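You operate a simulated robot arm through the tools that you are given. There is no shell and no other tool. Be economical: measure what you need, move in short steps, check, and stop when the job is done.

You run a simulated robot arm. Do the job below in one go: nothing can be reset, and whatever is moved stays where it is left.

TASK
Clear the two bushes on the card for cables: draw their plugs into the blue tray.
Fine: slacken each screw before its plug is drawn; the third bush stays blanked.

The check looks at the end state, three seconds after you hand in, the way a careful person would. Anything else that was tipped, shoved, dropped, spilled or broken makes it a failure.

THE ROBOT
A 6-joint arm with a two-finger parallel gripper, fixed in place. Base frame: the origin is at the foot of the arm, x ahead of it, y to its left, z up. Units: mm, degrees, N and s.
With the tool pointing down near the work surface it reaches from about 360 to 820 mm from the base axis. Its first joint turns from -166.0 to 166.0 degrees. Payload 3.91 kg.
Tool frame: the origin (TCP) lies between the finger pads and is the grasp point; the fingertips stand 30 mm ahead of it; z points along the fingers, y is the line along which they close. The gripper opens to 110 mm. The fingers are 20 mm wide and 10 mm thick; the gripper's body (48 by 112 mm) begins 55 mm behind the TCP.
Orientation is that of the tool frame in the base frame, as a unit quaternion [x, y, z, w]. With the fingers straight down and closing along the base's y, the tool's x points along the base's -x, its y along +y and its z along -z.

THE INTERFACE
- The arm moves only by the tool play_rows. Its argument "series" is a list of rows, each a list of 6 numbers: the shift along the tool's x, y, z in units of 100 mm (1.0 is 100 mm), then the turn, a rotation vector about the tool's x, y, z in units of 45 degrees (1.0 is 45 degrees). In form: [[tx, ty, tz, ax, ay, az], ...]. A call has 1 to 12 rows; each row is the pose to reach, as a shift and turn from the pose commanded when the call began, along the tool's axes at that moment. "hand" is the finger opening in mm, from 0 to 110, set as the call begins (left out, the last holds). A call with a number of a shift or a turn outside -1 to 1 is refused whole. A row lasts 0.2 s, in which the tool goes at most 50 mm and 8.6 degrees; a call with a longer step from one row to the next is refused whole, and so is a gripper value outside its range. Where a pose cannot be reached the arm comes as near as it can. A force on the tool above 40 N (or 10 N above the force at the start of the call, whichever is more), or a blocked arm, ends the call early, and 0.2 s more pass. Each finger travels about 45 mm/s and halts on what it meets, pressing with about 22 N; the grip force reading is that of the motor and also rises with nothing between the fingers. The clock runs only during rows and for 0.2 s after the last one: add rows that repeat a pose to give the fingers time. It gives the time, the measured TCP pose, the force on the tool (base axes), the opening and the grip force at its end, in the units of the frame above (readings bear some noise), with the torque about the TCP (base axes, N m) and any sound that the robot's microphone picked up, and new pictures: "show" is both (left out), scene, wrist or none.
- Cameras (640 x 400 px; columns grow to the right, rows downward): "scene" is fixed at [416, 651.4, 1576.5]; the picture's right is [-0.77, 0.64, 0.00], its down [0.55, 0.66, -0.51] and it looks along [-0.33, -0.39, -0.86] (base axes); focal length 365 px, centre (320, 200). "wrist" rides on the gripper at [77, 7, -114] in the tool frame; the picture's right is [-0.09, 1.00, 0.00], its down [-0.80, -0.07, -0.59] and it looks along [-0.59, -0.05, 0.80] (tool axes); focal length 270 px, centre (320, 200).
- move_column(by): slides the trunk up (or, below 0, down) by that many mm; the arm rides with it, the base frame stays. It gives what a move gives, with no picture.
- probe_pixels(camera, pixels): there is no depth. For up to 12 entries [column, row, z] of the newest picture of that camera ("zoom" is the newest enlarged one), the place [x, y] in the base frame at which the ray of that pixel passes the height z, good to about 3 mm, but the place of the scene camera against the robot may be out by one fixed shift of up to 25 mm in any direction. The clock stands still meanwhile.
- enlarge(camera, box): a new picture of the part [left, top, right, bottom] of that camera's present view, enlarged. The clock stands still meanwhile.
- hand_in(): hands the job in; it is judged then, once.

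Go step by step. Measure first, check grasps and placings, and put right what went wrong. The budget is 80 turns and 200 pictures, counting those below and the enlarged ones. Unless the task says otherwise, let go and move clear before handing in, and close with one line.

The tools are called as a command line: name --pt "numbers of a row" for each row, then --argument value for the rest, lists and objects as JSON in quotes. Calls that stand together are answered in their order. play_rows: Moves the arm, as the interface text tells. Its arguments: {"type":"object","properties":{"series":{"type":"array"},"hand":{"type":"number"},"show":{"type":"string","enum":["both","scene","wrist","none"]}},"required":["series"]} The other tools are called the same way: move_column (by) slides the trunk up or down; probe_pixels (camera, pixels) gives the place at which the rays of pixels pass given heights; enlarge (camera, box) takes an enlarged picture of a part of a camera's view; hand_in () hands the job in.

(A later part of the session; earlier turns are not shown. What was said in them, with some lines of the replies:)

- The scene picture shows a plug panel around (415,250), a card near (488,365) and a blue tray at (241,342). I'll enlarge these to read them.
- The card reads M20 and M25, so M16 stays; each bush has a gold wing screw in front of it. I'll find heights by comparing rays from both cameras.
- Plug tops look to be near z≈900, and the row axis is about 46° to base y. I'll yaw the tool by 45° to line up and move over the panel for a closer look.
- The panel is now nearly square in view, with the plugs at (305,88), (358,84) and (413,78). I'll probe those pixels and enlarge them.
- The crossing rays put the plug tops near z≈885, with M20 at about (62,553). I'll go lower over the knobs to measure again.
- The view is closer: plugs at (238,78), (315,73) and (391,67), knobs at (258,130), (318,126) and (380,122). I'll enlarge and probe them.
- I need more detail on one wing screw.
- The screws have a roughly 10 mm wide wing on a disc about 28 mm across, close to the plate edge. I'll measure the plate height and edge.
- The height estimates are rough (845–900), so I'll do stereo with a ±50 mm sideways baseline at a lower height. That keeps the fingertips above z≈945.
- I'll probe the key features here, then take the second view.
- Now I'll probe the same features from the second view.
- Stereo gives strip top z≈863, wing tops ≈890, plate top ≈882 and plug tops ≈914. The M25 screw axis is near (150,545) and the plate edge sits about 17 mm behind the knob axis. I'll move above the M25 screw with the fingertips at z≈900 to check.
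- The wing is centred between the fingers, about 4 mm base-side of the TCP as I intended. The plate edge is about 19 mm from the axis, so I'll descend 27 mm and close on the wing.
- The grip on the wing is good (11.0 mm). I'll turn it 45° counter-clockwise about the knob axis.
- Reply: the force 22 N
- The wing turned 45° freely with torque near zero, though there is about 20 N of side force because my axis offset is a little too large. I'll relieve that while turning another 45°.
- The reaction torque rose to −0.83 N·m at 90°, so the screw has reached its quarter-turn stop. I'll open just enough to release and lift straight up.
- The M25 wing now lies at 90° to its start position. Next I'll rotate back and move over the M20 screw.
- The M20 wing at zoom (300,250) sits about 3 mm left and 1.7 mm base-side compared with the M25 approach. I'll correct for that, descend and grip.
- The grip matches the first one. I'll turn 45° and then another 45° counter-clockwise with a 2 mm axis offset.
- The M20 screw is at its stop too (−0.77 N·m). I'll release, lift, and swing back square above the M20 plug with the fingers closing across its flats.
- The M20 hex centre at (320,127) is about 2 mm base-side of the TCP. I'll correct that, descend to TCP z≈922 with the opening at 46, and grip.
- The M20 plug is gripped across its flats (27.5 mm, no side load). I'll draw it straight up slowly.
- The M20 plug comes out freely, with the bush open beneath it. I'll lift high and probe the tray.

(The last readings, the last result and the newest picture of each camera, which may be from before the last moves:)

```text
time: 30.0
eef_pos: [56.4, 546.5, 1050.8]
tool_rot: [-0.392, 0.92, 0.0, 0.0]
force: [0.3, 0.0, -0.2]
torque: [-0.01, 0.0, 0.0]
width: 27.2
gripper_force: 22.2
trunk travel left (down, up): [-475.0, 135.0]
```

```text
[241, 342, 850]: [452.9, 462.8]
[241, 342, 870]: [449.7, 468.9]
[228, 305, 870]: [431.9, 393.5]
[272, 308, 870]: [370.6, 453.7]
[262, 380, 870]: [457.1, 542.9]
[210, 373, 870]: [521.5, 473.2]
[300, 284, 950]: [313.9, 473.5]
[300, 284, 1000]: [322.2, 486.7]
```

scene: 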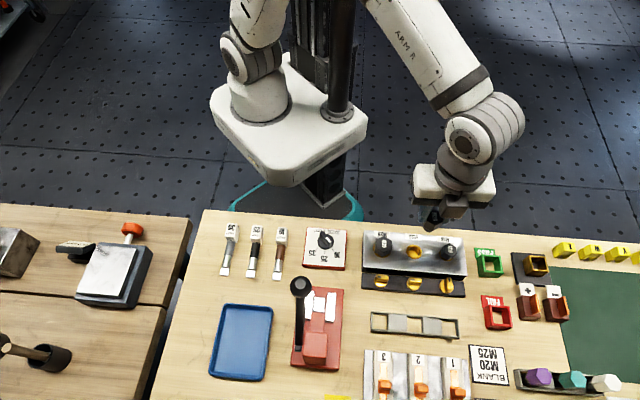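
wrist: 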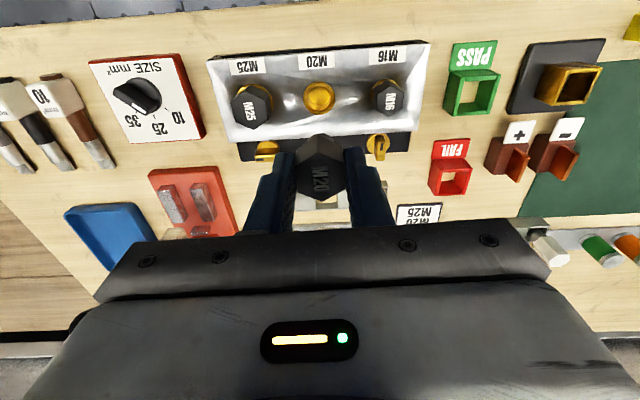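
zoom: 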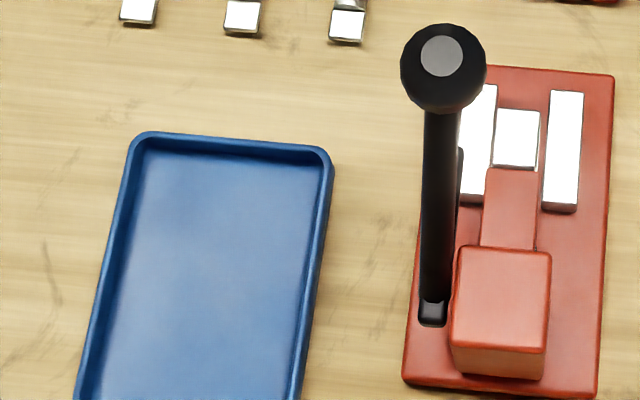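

The tray centre is near (439,472) after the camera shift. I'll lift higher first and check the lever's height.

probe_pixels --camera "scene" --pixels '[[298, 347, 860], [298, 347, 870], [300, 284, 1000], [300, 284, 1030], [300, 284, 1060]]'

play_rows --pt "0 0 -0.3 0 0 0" --pt "0 0 -0.6 0 0 0" --pt "0 0 -0.9 0 0 0" --pt "0 0 -0.9 0 0 0" --show "wrist"

```text
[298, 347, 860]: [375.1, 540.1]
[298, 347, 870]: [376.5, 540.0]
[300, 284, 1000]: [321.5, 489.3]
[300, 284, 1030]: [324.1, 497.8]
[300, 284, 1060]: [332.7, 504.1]
```

```text
time: 31.0
eef_pos: [58.9, 546.5, 1141.5]
tool_rot: [-0.392, 0.92, 0.0, 0.0]
force: [0.5, 0.3, 0.2]
torque: [0.03, 0.03, 0.03]
width: 27.1
gripper_force: 21.9
trunk travel left (down, up): [-475.0, 135.0]
```

wrist: 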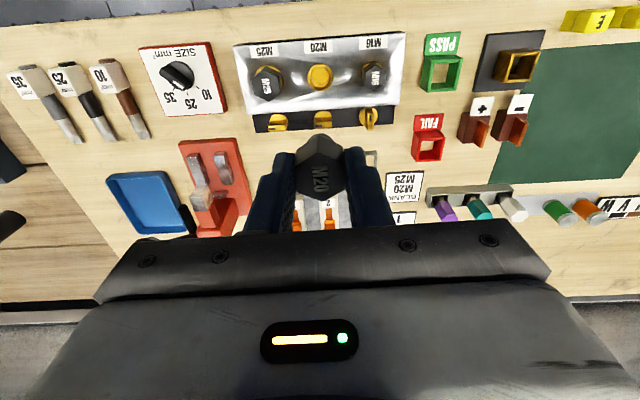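

The lever may be tall, so I'll carry the plug around its base side to a waypoint near (321,350) before going over the tray.

play_rows --pt "-0.05 -0.35 0 0 0 0" --pt "-0.08 -0.65 0 0 0 0" --pt "-0.1 -0.95 0 0 0 0" --show "none"

play_rows --pt "-0.05 -0.35 0 0 0 0" --pt "-0.08 -0.65 0 0 0 0" --pt "-0.1 -0.95 0 0 0 0" --show "wrist"

```text
time: 31.8
eef_pos: [132.4, 486.1, 1143.4]
tool_rot: [-0.392, 0.92, 0.001, 0.0]
force: [-0.5, 0.4, 0.0]
torque: [0.0, 0.0, 0.03]
width: 27.1
gripper_force: 22.3
trunk travel left (down, up): [-475.0, 135.0]
```

```text
time: 32.6
eef_pos: [208.7, 430.1, 1143.1]
tool_rot: [-0.391, 0.92, 0.0, 0.0]
force: [-0.1, -0.4, 0.0]
torque: [0.01, 0.0, 0.01]
width: 27.2
gripper_force: 22.0
trunk travel left (down, up): [-475.0, 135.0]
```

wrist: 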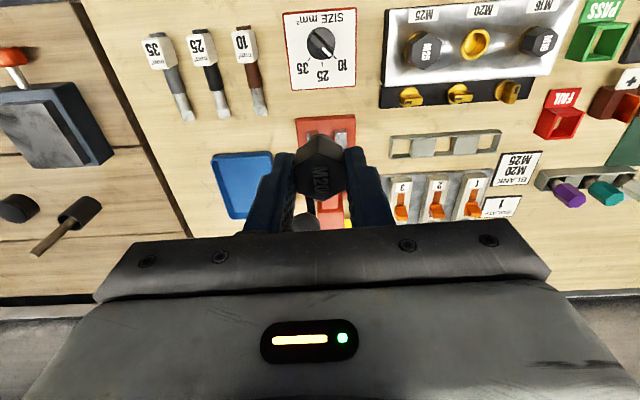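

The lever ball is visible at (305,222). I'll probe it and continue to the waypoint.

probe_pixels --camera "wrist" --pixels '[[305, 222, 950], [305, 222, 1000], [305, 222, 1050], [242, 185, 860]]'

play_rows --pt "-0.05 -0.25 0 0 0 0" --pt "-0.08 -0.45 0 0 0 0" --pt "-0.1 -0.68 0 0 0 0" --show "none"

play_rows --pt "-0.05 -0.25 0 0 0 0" --pt "-0.08 -0.45 0 0 0 0" --pt "-0.1 -0.68 0 0 0 0" --pt "-0.1 -0.68 0 0 0 0" --show "both"

```text
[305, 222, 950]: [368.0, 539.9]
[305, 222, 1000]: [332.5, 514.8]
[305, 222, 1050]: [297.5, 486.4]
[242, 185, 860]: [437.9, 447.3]
```

```text
time: 33.4
eef_pos: [264.3, 386.3, 1142.7]
tool_rot: [-0.392, 0.92, 0.0, 0.0]
force: [0.1, 0.6, -0.4]
torque: [0.02, -0.02, -0.02]
width: 27.3
gripper_force: 21.4
trunk travel left (down, up): [-475.0, 135.0]
```

```text
time: 34.4
eef_pos: [320.0, 346.6, 1142.4]
tool_rot: [-0.392, 0.92, 0.001, 0.001]
force: [-0.8, -0.6, 0.3]
torque: [0.01, -0.02, -0.02]
width: 27.4
gripper_force: 21.6
trunk travel left (down, up): [-475.0, 135.0]
```

scene: 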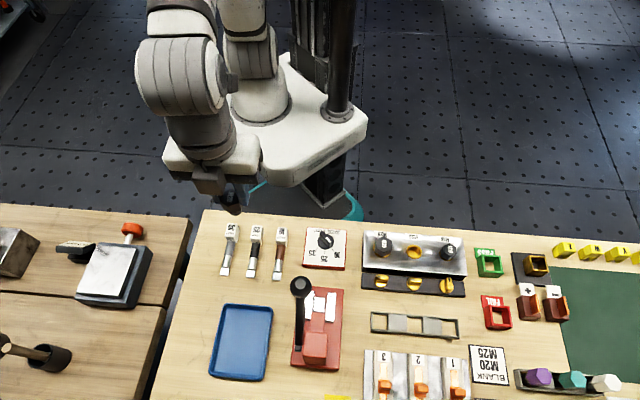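
wrist: 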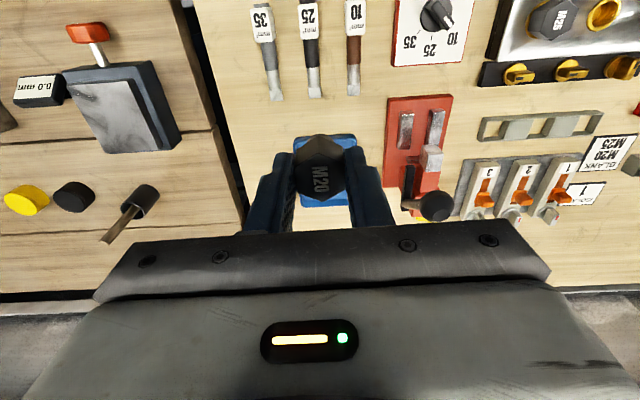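

The tray lies ahead with the lever well off to the side. I'll move outward over the tray and lower part way.

play_rows --pt "-0.35 0 0 0 0 0" --pt "-0.7 0 0.1 0 0 0" --pt "-1.0 0 0.2 0 0 0" --show "none"

play_rows --pt "-0.24 0 0.2 0 0 0" --pt "-0.48 0 0.5 0 0 0" --pt "-0.48 0 0.9 0 0 0" --pt "-0.48 0 0.9 0 0 0"

enlarge --camera "scene" --box '[190, 270, 350, 370]'

enlarge --camera "wrist" --box '[220, 60, 460, 210]'

```text
time: 35.2
eef_pos: [393.8, 421.0, 1122.8]
tool_rot: [-0.392, 0.92, 0.0, 0.0]
force: [-0.3, 0.6, -0.4]
torque: [0.0, -0.01, -0.01]
width: 27.1
gripper_force: 22.1
trunk travel left (down, up): [-475.0, 135.0]
```

```text
time: 36.2
eef_pos: [424.8, 455.1, 1033.4]
tool_rot: [-0.391, 0.92, 0.0, 0.0]
force: [-0.5, 0.2, -1.1]
torque: [0.01, 0.03, 0.0]
width: 27.2
gripper_force: 21.5
trunk travel left (down, up): [-475.0, 135.0]
```

scene: 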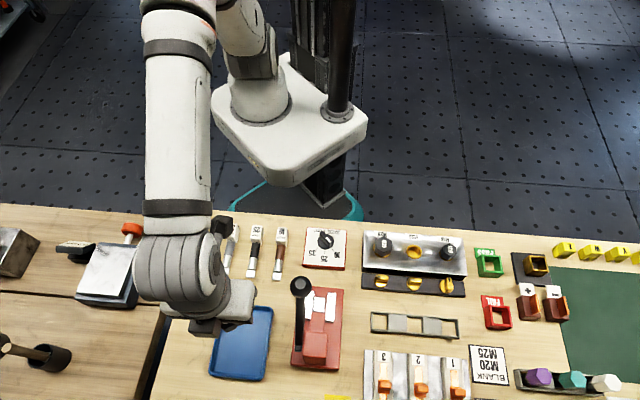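
wrist: 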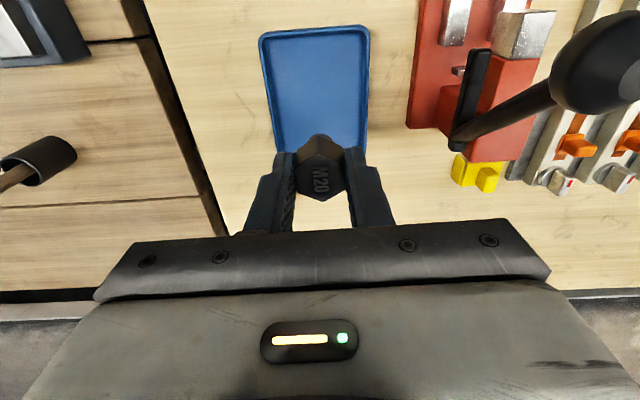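

```text
4.00 times, centred on (270, 320) of scene
```

zoom: 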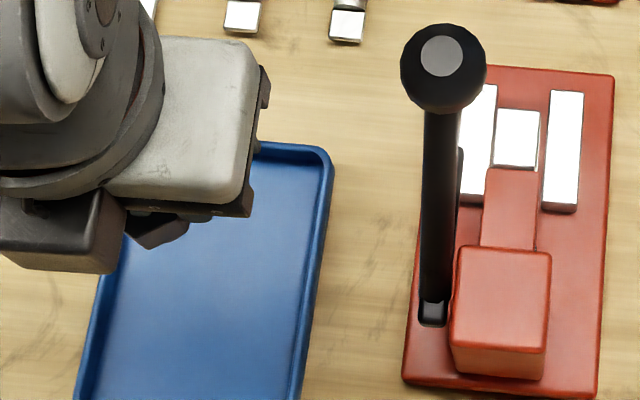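

```text
2.67 times, centred on (340, 135) of wrist
```

zoom: 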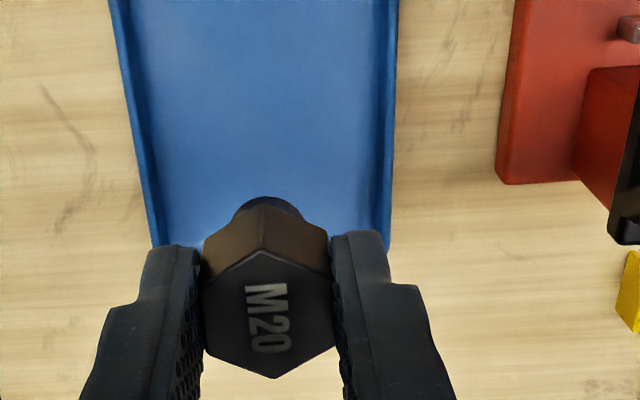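

I'll probe the tray edges in the wrist view, since that camera has no shift.

probe_pixels --camera "wrist" --pixels '[[260, 36, 865], [368, 27, 865], [276, 150, 865], [366, 147, 865], [314, 32, 865], [314, 32, 855]]'

```text
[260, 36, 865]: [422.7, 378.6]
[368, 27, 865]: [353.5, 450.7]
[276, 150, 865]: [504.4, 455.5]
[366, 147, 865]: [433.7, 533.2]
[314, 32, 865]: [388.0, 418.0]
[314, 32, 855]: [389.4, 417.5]
```

Tray centre is about (437,468). I'll shift 7 mm base-side and descend toward the tray floor.

play_rows --pt "0.07 0 0.3 0 0 0" --pt "0.07 0 0.6 0 0 0" --pt "0.07 0 0.9 0 0 0" --pt "0.07 0 0.95 0 0 0" --pt "0.07 0 0.95 0 0 0"

enlarge --camera "wrist" --box '[220, 60, 460, 210]'

enlarge --camera "scene" --box '[190, 290, 350, 390]'

```text
time: 37.4
eef_pos: [419.2, 450.0, 936.9]
tool_rot: [-0.391, 0.92, 0.001, 0.0]
force: [0.2, -1.1, -0.3]
torque: [-0.01, 0.01, 0.04]
width: 27.1
gripper_force: 21.7
trunk travel left (down, up): [-475.0, 135.0]
```

scene: 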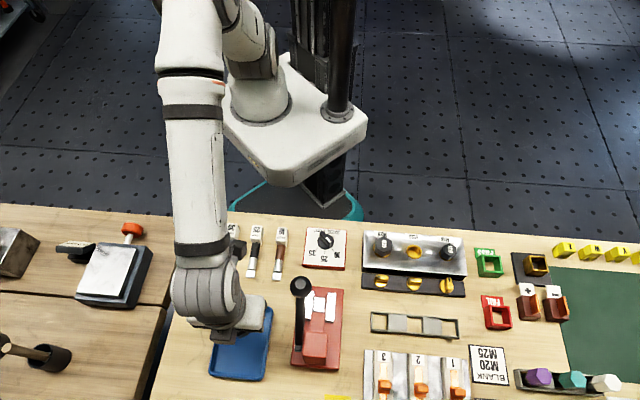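
wrist: 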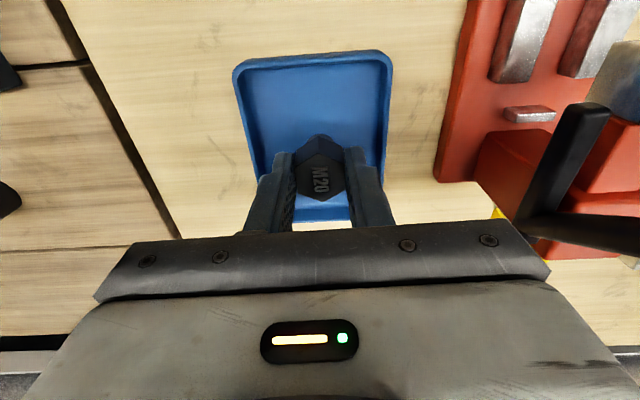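

```text
2.67 times, centred on (340, 135) of wrist
```

zoom: 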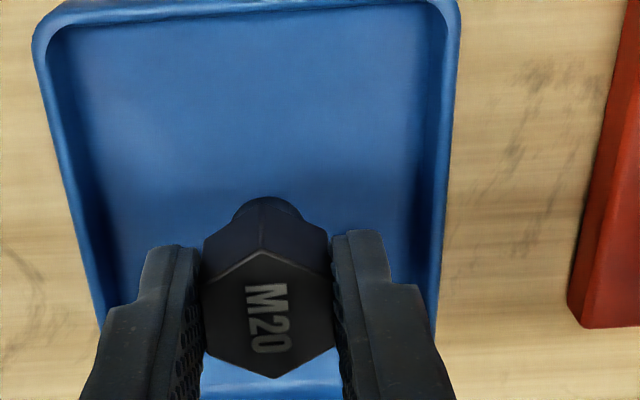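

```text
4.00 times, centred on (270, 340) of scene
```

zoom: 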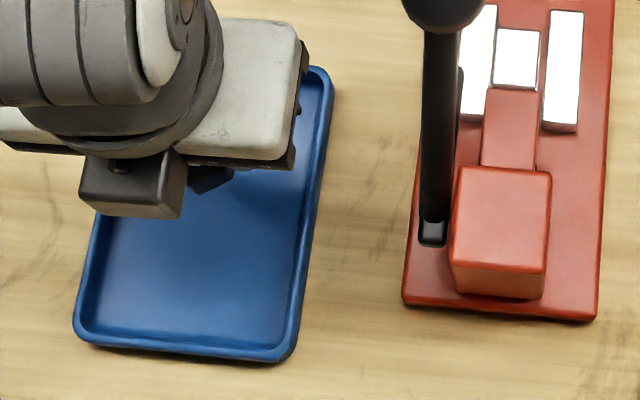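

The tray spans +46 to −88 mm about the TCP, so I'll shift 8 mm more base-side and lower until contact shows.

play_rows --pt "0.08 0 0.0 0 0 0" --pt "0.08 0 0.05 0 0 0" --pt "0.08 0 0.09 0 0 0" --pt "0.08 0 0.12 0 0 0" --show "wrist"

enlarge --camera "wrist" --box '[220, 60, 460, 210]'

```text
time: 38.4
eef_pos: [413.3, 443.6, 925.6]
tool_rot: [-0.391, 0.92, 0.0, 0.0]
force: [-1.0, 0.0, -0.1]
torque: [-0.02, 0.01, 0.0]
width: 27.2
gripper_force: 22.3
trunk travel left (down, up): [-475.0, 135.0]
```

wrist: 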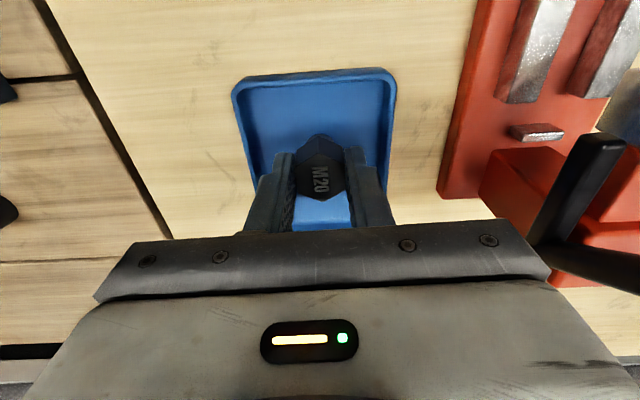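

```text
2.67 times, centred on (340, 135) of wrist
```

zoom: 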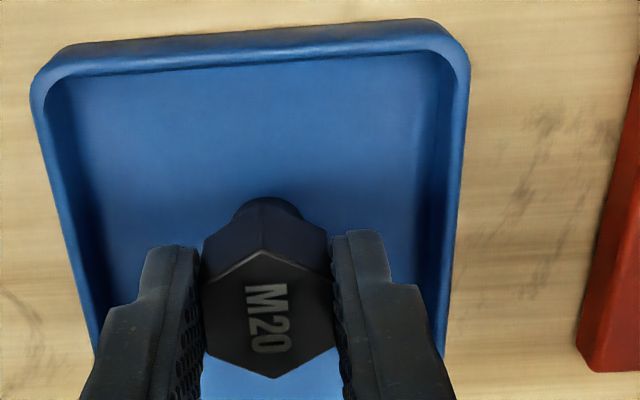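

No contact yet at z 925.6, so I'll keep lowering in small steps.

play_rows --pt "0 0 0.03 0 0 0" --pt "0 0 0.06 0 0 0" --pt "0 0 0.08 0 0 0" --show "none"

```text
time: 39.2
eef_pos: [412.5, 444.9, 918.7]
tool_rot: [-0.391, 0.92, 0.0, 0.0]
force: [0.1, -0.5, -0.1]
torque: [0.02, 0.03, 0.01]
width: 27.2
gripper_force: 21.8
trunk travel left (down, up): [-475.0, 135.0]
```

play_rows --pt "0 0 0.02 0 0 0" --pt "0 0 0.04 0 0 0" --pt "0 0 0.06 0 0 0" --show "none"

```text
time: 40.0
eef_pos: [413.8, 445.4, 912.6]
tool_rot: [-0.392, 0.92, 0.0, 0.001]
force: [0.7, 0.2, 3.1]
torque: [0.03, -0.03, 0.02]
width: 27.1
gripper_force: 21.9
trunk travel left (down, up): [-475.0, 135.0]
```

Fz has risen to 3 N, so contact may be starting. I'll lower a little further.

play_rows --pt "0 0 0.01 0 0 0" --pt "0 0 0.015 0 0 0" --show "wrist"

```text
time: 40.6
eef_pos: [411.7, 445.0, 911.6]
tool_rot: [-0.391, 0.92, 0.001, 0.001]
force: [0.9, 0.9, 15.0]
torque: [0.03, -0.04, -0.03]
width: 27.4
gripper_force: 22.1
trunk travel left (down, up): [-475.0, 135.0]
```

wrist: 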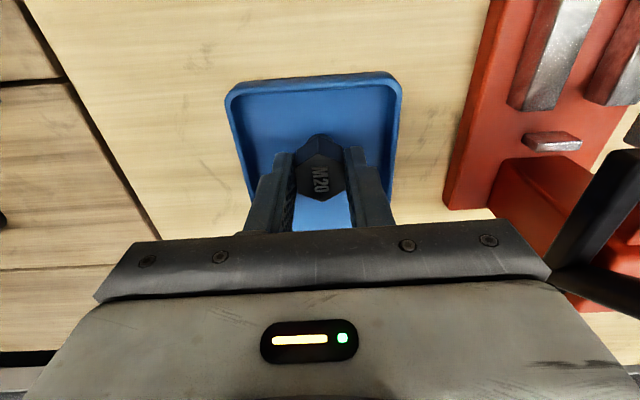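

The plug is standing on the tray floor (Fz 15 N). I'll ease up 1 mm, open to 42 and lift clear.

play_rows --pt "0 0 -0.012 0 0 0" --pt "0 0 -0.012 0 0 0" --pt "0 0 -0.012 0 0 0" --pt "0 0 -0.1 0 0 0" --pt "0 0 -0.3 0 0 0" --pt "0 0 -0.6 0 0 0" --pt "0 0 -0.9 0 0 0" --hand 42

enlarge --camera "wrist" --box '[220, 0, 460, 150]'

```text
time: 42.2
eef_pos: [412.5, 445.7, 1000.7]
tool_rot: [-0.391, 0.92, 0.0, 0.0]
force: [0.6, -0.1, 0.2]
torque: [-0.01, -0.01, 0.0]
width: 41.8
gripper_force: 0.0
trunk travel left (down, up): [-475.0, 135.0]
```

scene: 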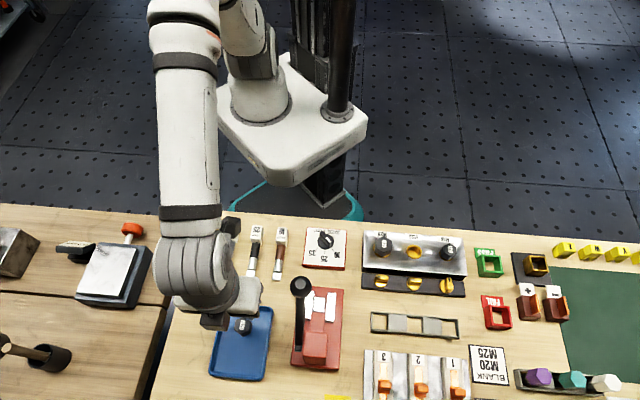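
wrist: 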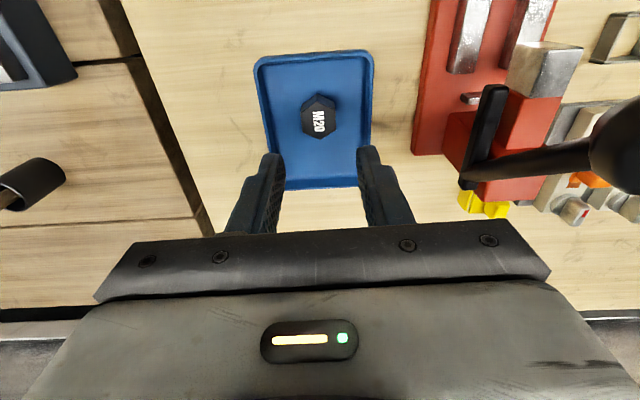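

```text
2.67 times, centred on (340, 75) of wrist
```

zoom: 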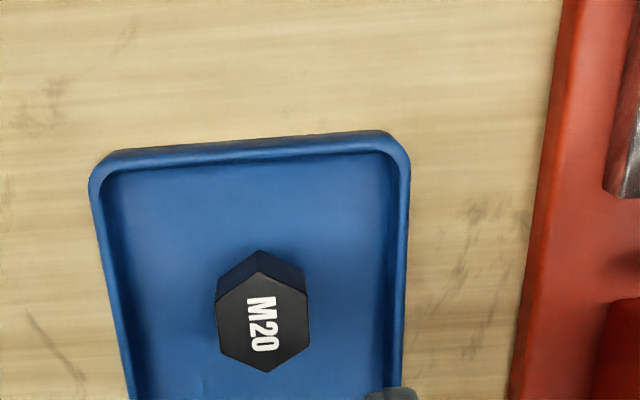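

The M20 plug stands in the tray. I'll return around the lever's base side to the M25 plug.

play_rows --pt "0 0 -0.4 0 0 0" --pt "0 0 -0.8 0 0 0" --pt "0.3 0 -1.0 0 0 0" --pt "0.65 0 -1.0 0 0 0" --pt "1.0 0 -1.0 0 0 0" --hand 60 --show "none"

play_rows --pt "0.3 0.1 0 0 0 0" --pt "0.45 0.4 0 0 0 0" --pt "0.5 0.7 0 0 0 0" --pt "0.55 1.0 0 0 0 0" --show "none"

play_rows --pt "0.05 0.35 0 0 0 0" --pt "0.1 0.7 0 0 0 0" --pt "0.12 1.0 0 0 0 0" --show "none"

play_rows --pt "0.03 0.3 0.3 0 0 0" --pt "0.06 0.6 0.6 0 0 0" --pt "0.06 0.6 0.9 0 0 0" --pt "0.06 0.6 0.9 0 0 0" --show "wrist"

```text
time: 43.4
eef_pos: [342.7, 372.3, 1102.1]
tool_rot: [-0.391, 0.92, 0.0, 0.0]
force: [-0.4, -0.1, 0.6]
torque: [-0.04, -0.01, 0.03]
width: 60.3
gripper_force: 0.1
trunk travel left (down, up): [-475.0, 135.0]
```

```text
time: 44.4
eef_pos: [232.5, 400.7, 1102.7]
tool_rot: [-0.392, 0.92, 0.0, 0.0]
force: [0.3, 0.6, 1.1]
torque: [0.03, -0.01, 0.0]
width: 60.0
gripper_force: 0.1
trunk travel left (down, up): [-475.0, 135.0]
```

```text
time: 45.2
eef_pos: [151.7, 462.6, 1100.5]
tool_rot: [-0.391, 0.921, 0.0, 0.0]
force: [0.2, 0.2, -0.2]
torque: [0.01, -0.04, 0.03]
width: 60.0
gripper_force: 0.1
trunk travel left (down, up): [-475.0, 135.0]
```

```text
time: 46.2
eef_pos: [103.9, 501.8, 1009.5]
tool_rot: [-0.392, 0.92, 0.0, 0.0]
force: [0.4, 0.6, -0.2]
torque: [0.05, -0.02, 0.03]
width: 60.0
gripper_force: 0.0
trunk travel left (down, up): [-475.0, 135.0]
```

wrist: 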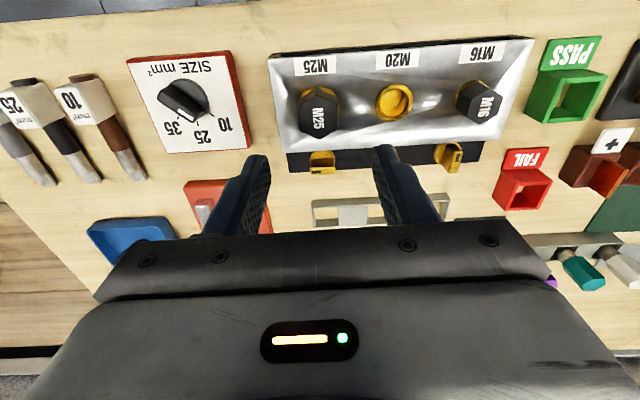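

enlarge --camera "wrist" --box '[240, 60, 400, 160]'

```text
4.00 times, centred on (320, 110) of wrist
```

zoom: 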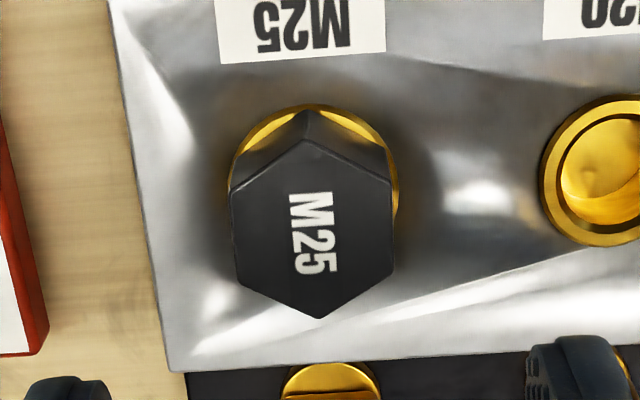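

The M25 hex centre at (318,117.5) is about 3 mm base-side. I'll correct that, descend to z≈922 and grip.

play_rows --pt "0.03 -0.007 0.0 0 0 0" --pt "0.03 -0.007 0.25 0 0 0" --pt "0.03 -0.007 0.5 0 0 0" --pt "0.03 -0.007 0.68 0 0 0" --pt "0.03 -0.007 0.8 0 0 0" --pt "0.03 -0.007 0.88 0 0 0" --pt "0.03 -0.007 0.88 0 0 0" --hand 54 --show "wrist"

play_rows --pt "0 0 0 0 0 0" --pt "0 0 0 0 0 0" --pt "0 0 0 0 0 0" --hand 28 --show "wrist"

```text
time: 47.8
eef_pos: [102.1, 497.3, 923.0]
tool_rot: [-0.392, 0.92, -0.001, 0.0]
force: [-0.3, 1.1, 0.0]
torque: [-0.01, 0.03, -0.02]
width: 53.9
gripper_force: 0.1
trunk travel left (down, up): [-475.0, 135.0]
```

wrist: 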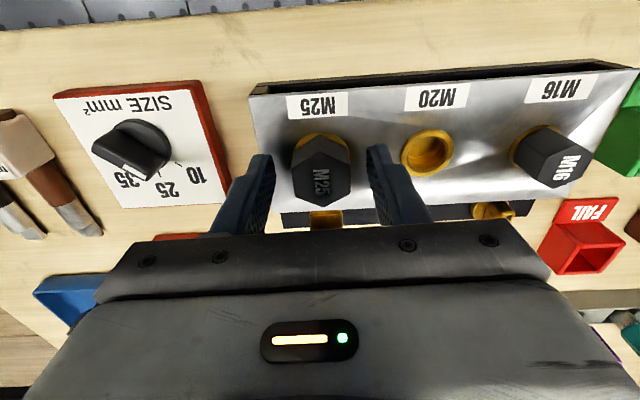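

```text
time: 48.6
eef_pos: [103.0, 497.6, 923.2]
tool_rot: [-0.392, 0.92, 0.0, 0.0]
force: [1.0, 0.9, -0.1]
torque: [0.01, -0.01, -0.02]
width: 31.6
gripper_force: 22.0
trunk travel left (down, up): [-475.0, 135.0]
```

wrist: 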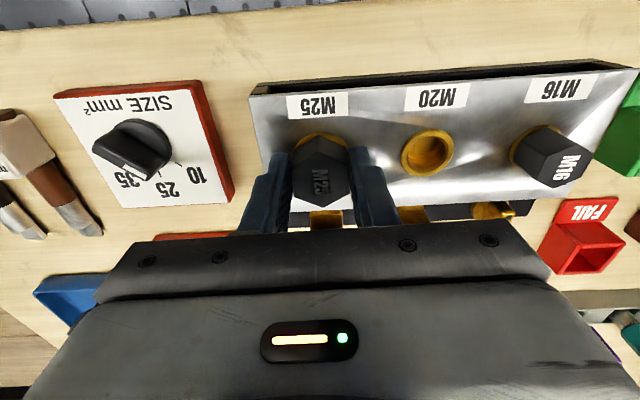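

The M25 plug is gripped (31.6 mm). I'll draw it straight up and then lift high.

play_rows --pt "0 0 0 0 0 0" --pt "0 0 -0.05 0 0 0" --pt "0 0 -0.1 0 0 0" --pt "0 0 -0.15 0 0 0" --pt "0 0 -0.2 0 0 0" --pt "0 0 -0.25 0 0 0" --pt "0 0 -0.3 0 0 0" --pt "0 0 -0.4 0 0 0" --pt "0 0 -0.6 0 0 0" --pt "0 0 -0.8 0 0 0" --pt "0 0 -1.0 0 0 0" --show "none"

play_rows --pt "0 0 -0.3 0 0 0" --pt "0 0 -0.6 0 0 0" --pt "0 0 -0.9 0 0 0" --pt "0 0 -1.0 0 0 0"

```text
time: 51.0
eef_pos: [105.9, 497.2, 1021.2]
tool_rot: [-0.391, 0.921, 0.0, 0.001]
force: [0.6, -0.2, -1.4]
torque: [0.01, -0.02, -0.01]
width: 31.9
gripper_force: 22.1
trunk travel left (down, up): [-475.0, 135.0]
```

```text
time: 52.0
eef_pos: [103.1, 498.5, 1122.7]
tool_rot: [-0.391, 0.92, 0.0, 0.0]
force: [-0.2, 0.1, 0.5]
torque: [0.01, -0.02, 0.0]
width: 31.9
gripper_force: 21.9
trunk travel left (down, up): [-475.0, 135.0]
```

scene: 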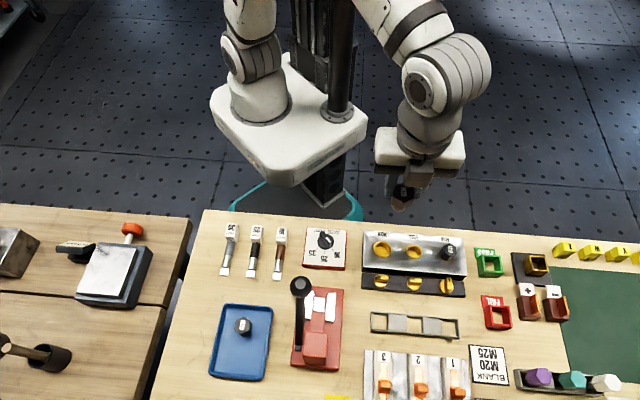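
wrist: 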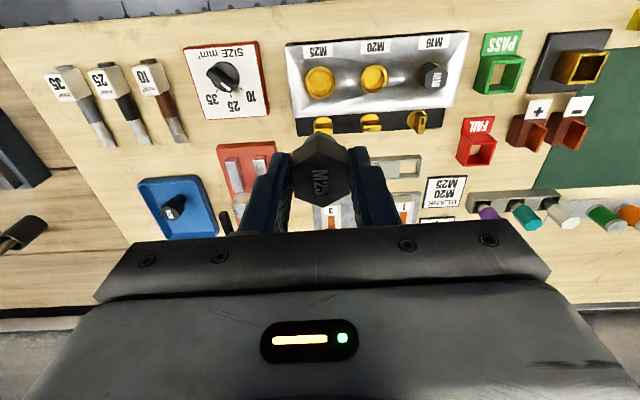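

Both bushes are open and M16 is still in place. I'll carry M25 along the same route.

play_rows --pt "-0.05 -0.3 0 0 0 0" --pt "-0.1 -0.6 0 0 0 0" --pt "-0.14 -0.9 0 0 0 0" --show "none"

play_rows --pt "-0.05 -0.3 0 0 0 0" --pt "-0.1 -0.6 0 0 0 0" --pt "-0.14 -0.9 0 0 0 0" --show "none"

play_rows --pt "-0.05 -0.35 0 0 0 0" --pt "-0.13 -0.8 0 0 0 0" --pt "-0.5 -0.8 0 0 0 0" --pt "-0.9 -0.79 0 0 0 0" --show "none"

play_rows --pt "-0.4 0 0 0 0 0" --pt "-0.8 0 0.0 0 0 0" --pt "-1.0 0 0.1 0 0 0" --pt "-1.0 0 0.5 0 0 0" --pt "-1.0 0 0.9 0 0 0" --pt "-1.0 0 0.9 0 0 0"

```text
time: 52.8
eef_pos: [179.2, 445.2, 1123.4]
tool_rot: [-0.392, 0.92, 0.0, 0.001]
force: [0.1, 0.7, -0.8]
torque: [0.03, -0.01, 0.0]
width: 31.9
gripper_force: 21.9
trunk travel left (down, up): [-475.0, 135.0]
```

```text
time: 53.6
eef_pos: [252.0, 391.1, 1123.6]
tool_rot: [-0.391, 0.921, 0.0, 0.0]
force: [0.6, -0.4, -0.4]
torque: [0.02, -0.01, 0.0]
width: 31.8
gripper_force: 22.3
trunk travel left (down, up): [-475.0, 135.0]
```

```text
time: 54.6
eef_pos: [376.4, 403.3, 1122.7]
tool_rot: [-0.392, 0.92, -0.001, -0.001]
force: [0.2, 1.0, -0.3]
torque: [-0.02, -0.01, 0.0]
width: 31.7
gripper_force: 22.5
trunk travel left (down, up): [-475.0, 135.0]
```

```text
time: 56.0
eef_pos: [441.5, 475.3, 1033.4]
tool_rot: [-0.392, 0.92, 0.0, 0.001]
force: [0.2, 0.6, 0.3]
torque: [-0.03, 0.01, 0.0]
width: 31.7
gripper_force: 21.7
trunk travel left (down, up): [-475.0, 135.0]
```

scene: 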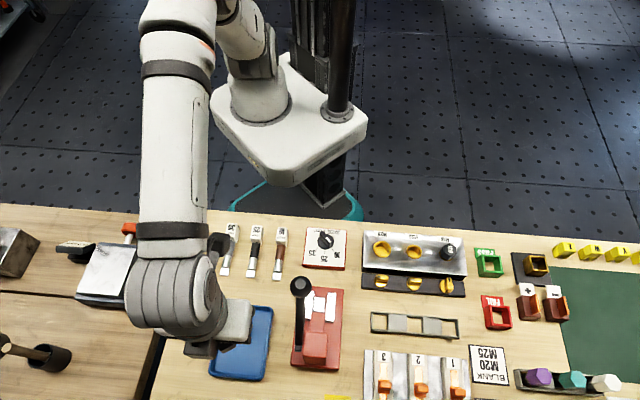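
wrist: 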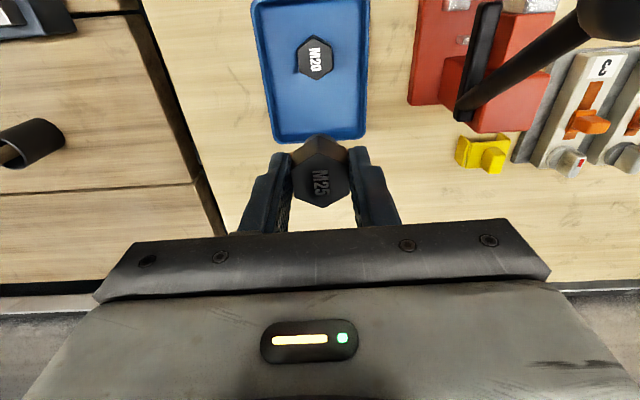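

M20 is about 42 mm behind and the tray's far edge about 46 mm ahead. I'll move 9 mm further out and lower.

play_rows --pt "-0.09 0 0.1 0 0 0" --pt "-0.09 0 0.45 0 0 0" --pt "-0.09 0 0.8 0 0 0" --pt "-0.09 0 1.0 0 0 0" --pt "-0.09 0 1.0 0 0 0" --show "wrist"

enlarge --camera "wrist" --box '[200, 50, 440, 200]'

```text
time: 57.2
eef_pos: [449.4, 481.6, 932.4]
tool_rot: [-0.392, 0.92, 0.0, 0.001]
force: [0.6, 0.5, 0.4]
torque: [0.02, -0.05, 0.04]
width: 31.8
gripper_force: 22.0
trunk travel left (down, up): [-475.0, 135.0]
```

wrist: 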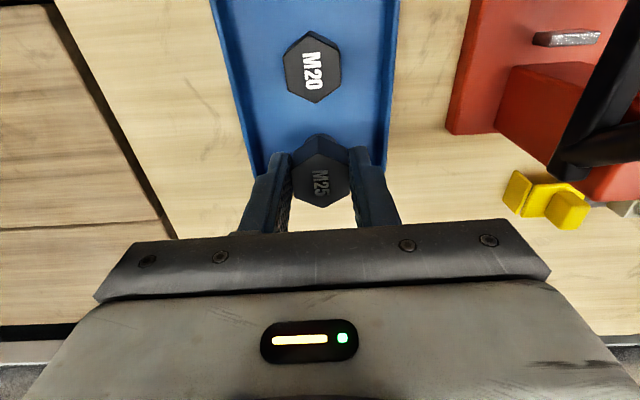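

```text
2.67 times, centred on (320, 125) of wrist
```

zoom: 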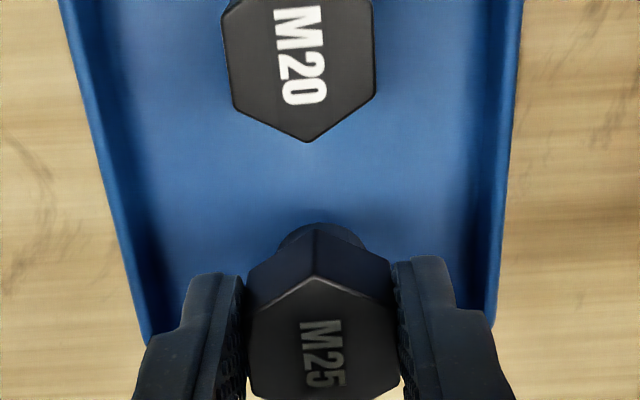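

The position is good, so I'll lower in small steps to contact.

play_rows --pt "0 0 0.05 0 0 0" --pt "0 0 0.09 0 0 0" --pt "0 0 0.12 0 0 0" --pt "0 0 0.14 0 0 0" --show "none"

play_rows --pt "0 0 0.02 0 0 0" --pt "0 0 0.035 0 0 0" --pt "0 0 0.05 0 0 0" --show "none"

```text
time: 58.2
eef_pos: [448.0, 481.9, 918.9]
tool_rot: [-0.392, 0.92, 0.0, 0.0]
force: [0.4, -0.7, -0.6]
torque: [-0.04, -0.01, 0.0]
width: 31.8
gripper_force: 21.7
trunk travel left (down, up): [-475.0, 135.0]
```

```text
time: 59.0
eef_pos: [448.4, 482.2, 912.9]
tool_rot: [-0.391, 0.92, 0.001, 0.0]
force: [0.1, 0.0, 0.0]
torque: [0.0, -0.01, 0.0]
width: 31.7
gripper_force: 21.9
trunk travel left (down, up): [-475.0, 135.0]
```

play_rows --pt "0 0 0.01 0 0 0" --pt "0 0 0.02 0 0 0" --show "none"

```text
time: 59.6
eef_pos: [447.9, 481.7, 912.3]
tool_rot: [-0.392, 0.92, -0.001, 0.001]
force: [-0.7, 2.0, 3.1]
torque: [0.06, 0.01, 0.01]
width: 31.6
gripper_force: 21.6
trunk travel left (down, up): [-475.0, 135.0]
```

Contact is starting (Fz 3 N), the same as with M20. I'll release here and lift clear.

play_rows --pt "0 0 0.005 0 0 0" --pt "0 0 0 0 0 0" --pt "0 0 0 0 0 0" --pt "0 0 0 0 0 0" --pt "0 0 -0.1 0 0 0" --pt "0 0 -0.3 0 0 0" --pt "0 0 -0.6 0 0 0" --pt "0 0 -1.0 0 0 0" --hand 46 --show "wrist"

play_rows --pt "0 0 -0.4 0 0 0" --pt "0 0 -0.8 0 0 0" --pt "0.35 0 -0.9 0 0 0" --pt "0.7 0 -0.9 0 0 0" --pt "1.0 0 -0.9 0 0 0" --show "none"

play_rows --pt "0.4 0 0 0 0 0" --pt "0.8 0 0 0 0 0" --pt "0.8 0 0 0 0 0"

enlarge --camera "scene" --box '[190, 290, 350, 390]'

enlarge --camera "scene" --box '[350, 215, 510, 315]'

```text
time: 61.4
eef_pos: [448.5, 481.1, 1013.4]
tool_rot: [-0.391, 0.92, 0.0, 0.0]
force: [-0.3, -0.9, -0.1]
torque: [0.02, 0.0, -0.02]
width: 45.7
gripper_force: 0.1
trunk travel left (down, up): [-475.0, 135.0]
```

wrist: 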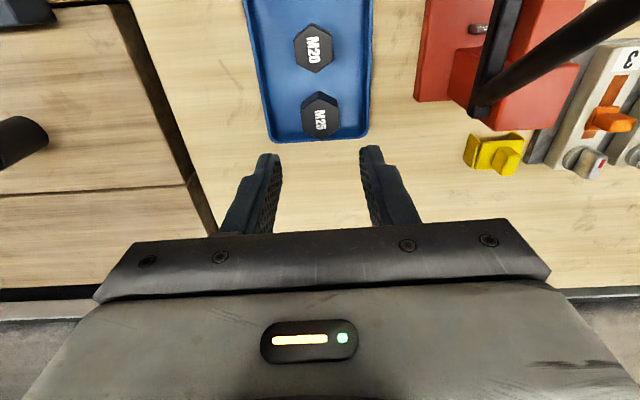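

```text
time: 62.6
eef_pos: [379.8, 409.4, 1101.5]
tool_rot: [-0.392, 0.92, 0.0, -0.001]
force: [0.0, -0.2, -0.5]
torque: [-0.01, 0.03, 0.02]
width: 46.1
gripper_force: 0.2
trunk travel left (down, up): [-475.0, 135.0]
```

```text
time: 63.4
eef_pos: [323.7, 351.8, 1102.2]
tool_rot: [-0.392, 0.92, 0.001, 0.0]
force: [-0.5, -0.2, 0.1]
torque: [-0.02, 0.0, 0.01]
width: 46.1
gripper_force: 0.0
trunk travel left (down, up): [-475.0, 135.0]
```

scene: 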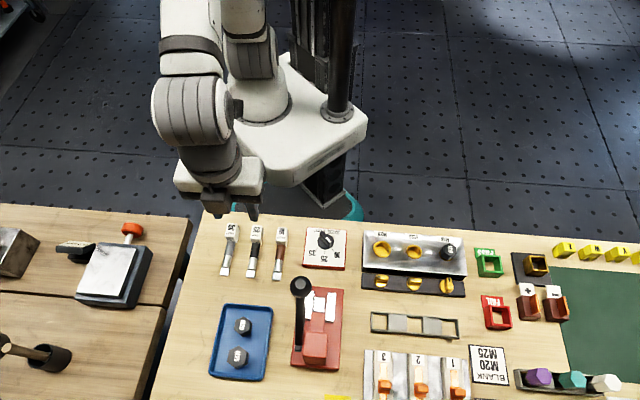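
wrist: 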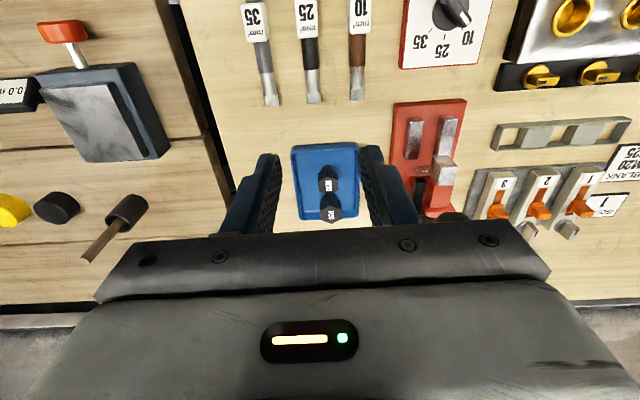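

```text
4.00 times, centred on (270, 340) of scene
```

zoom: 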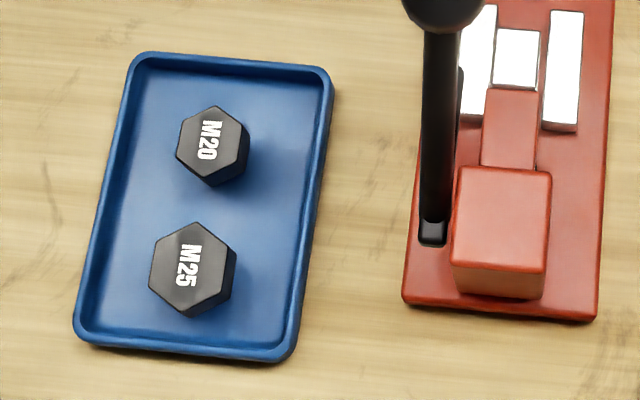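

```text
4.00 times, centred on (430, 265) of scene
```

zoom: 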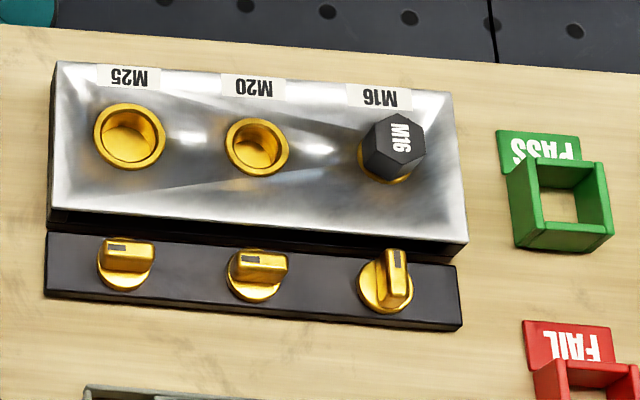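

Both plugs stand in the blue tray and the M25 and M20 bushes are open with their screws turned a quarter turn. M16 is still blanked with its screw untouched, and the arm is clear, so I'm handing in.

hand_in

```text
The job is handed in.
```

I slackened the M20 and M25 screws a quarter turn, then drew both plugs into the blue tray; the M16 bush stays blanked and the job is handed in.
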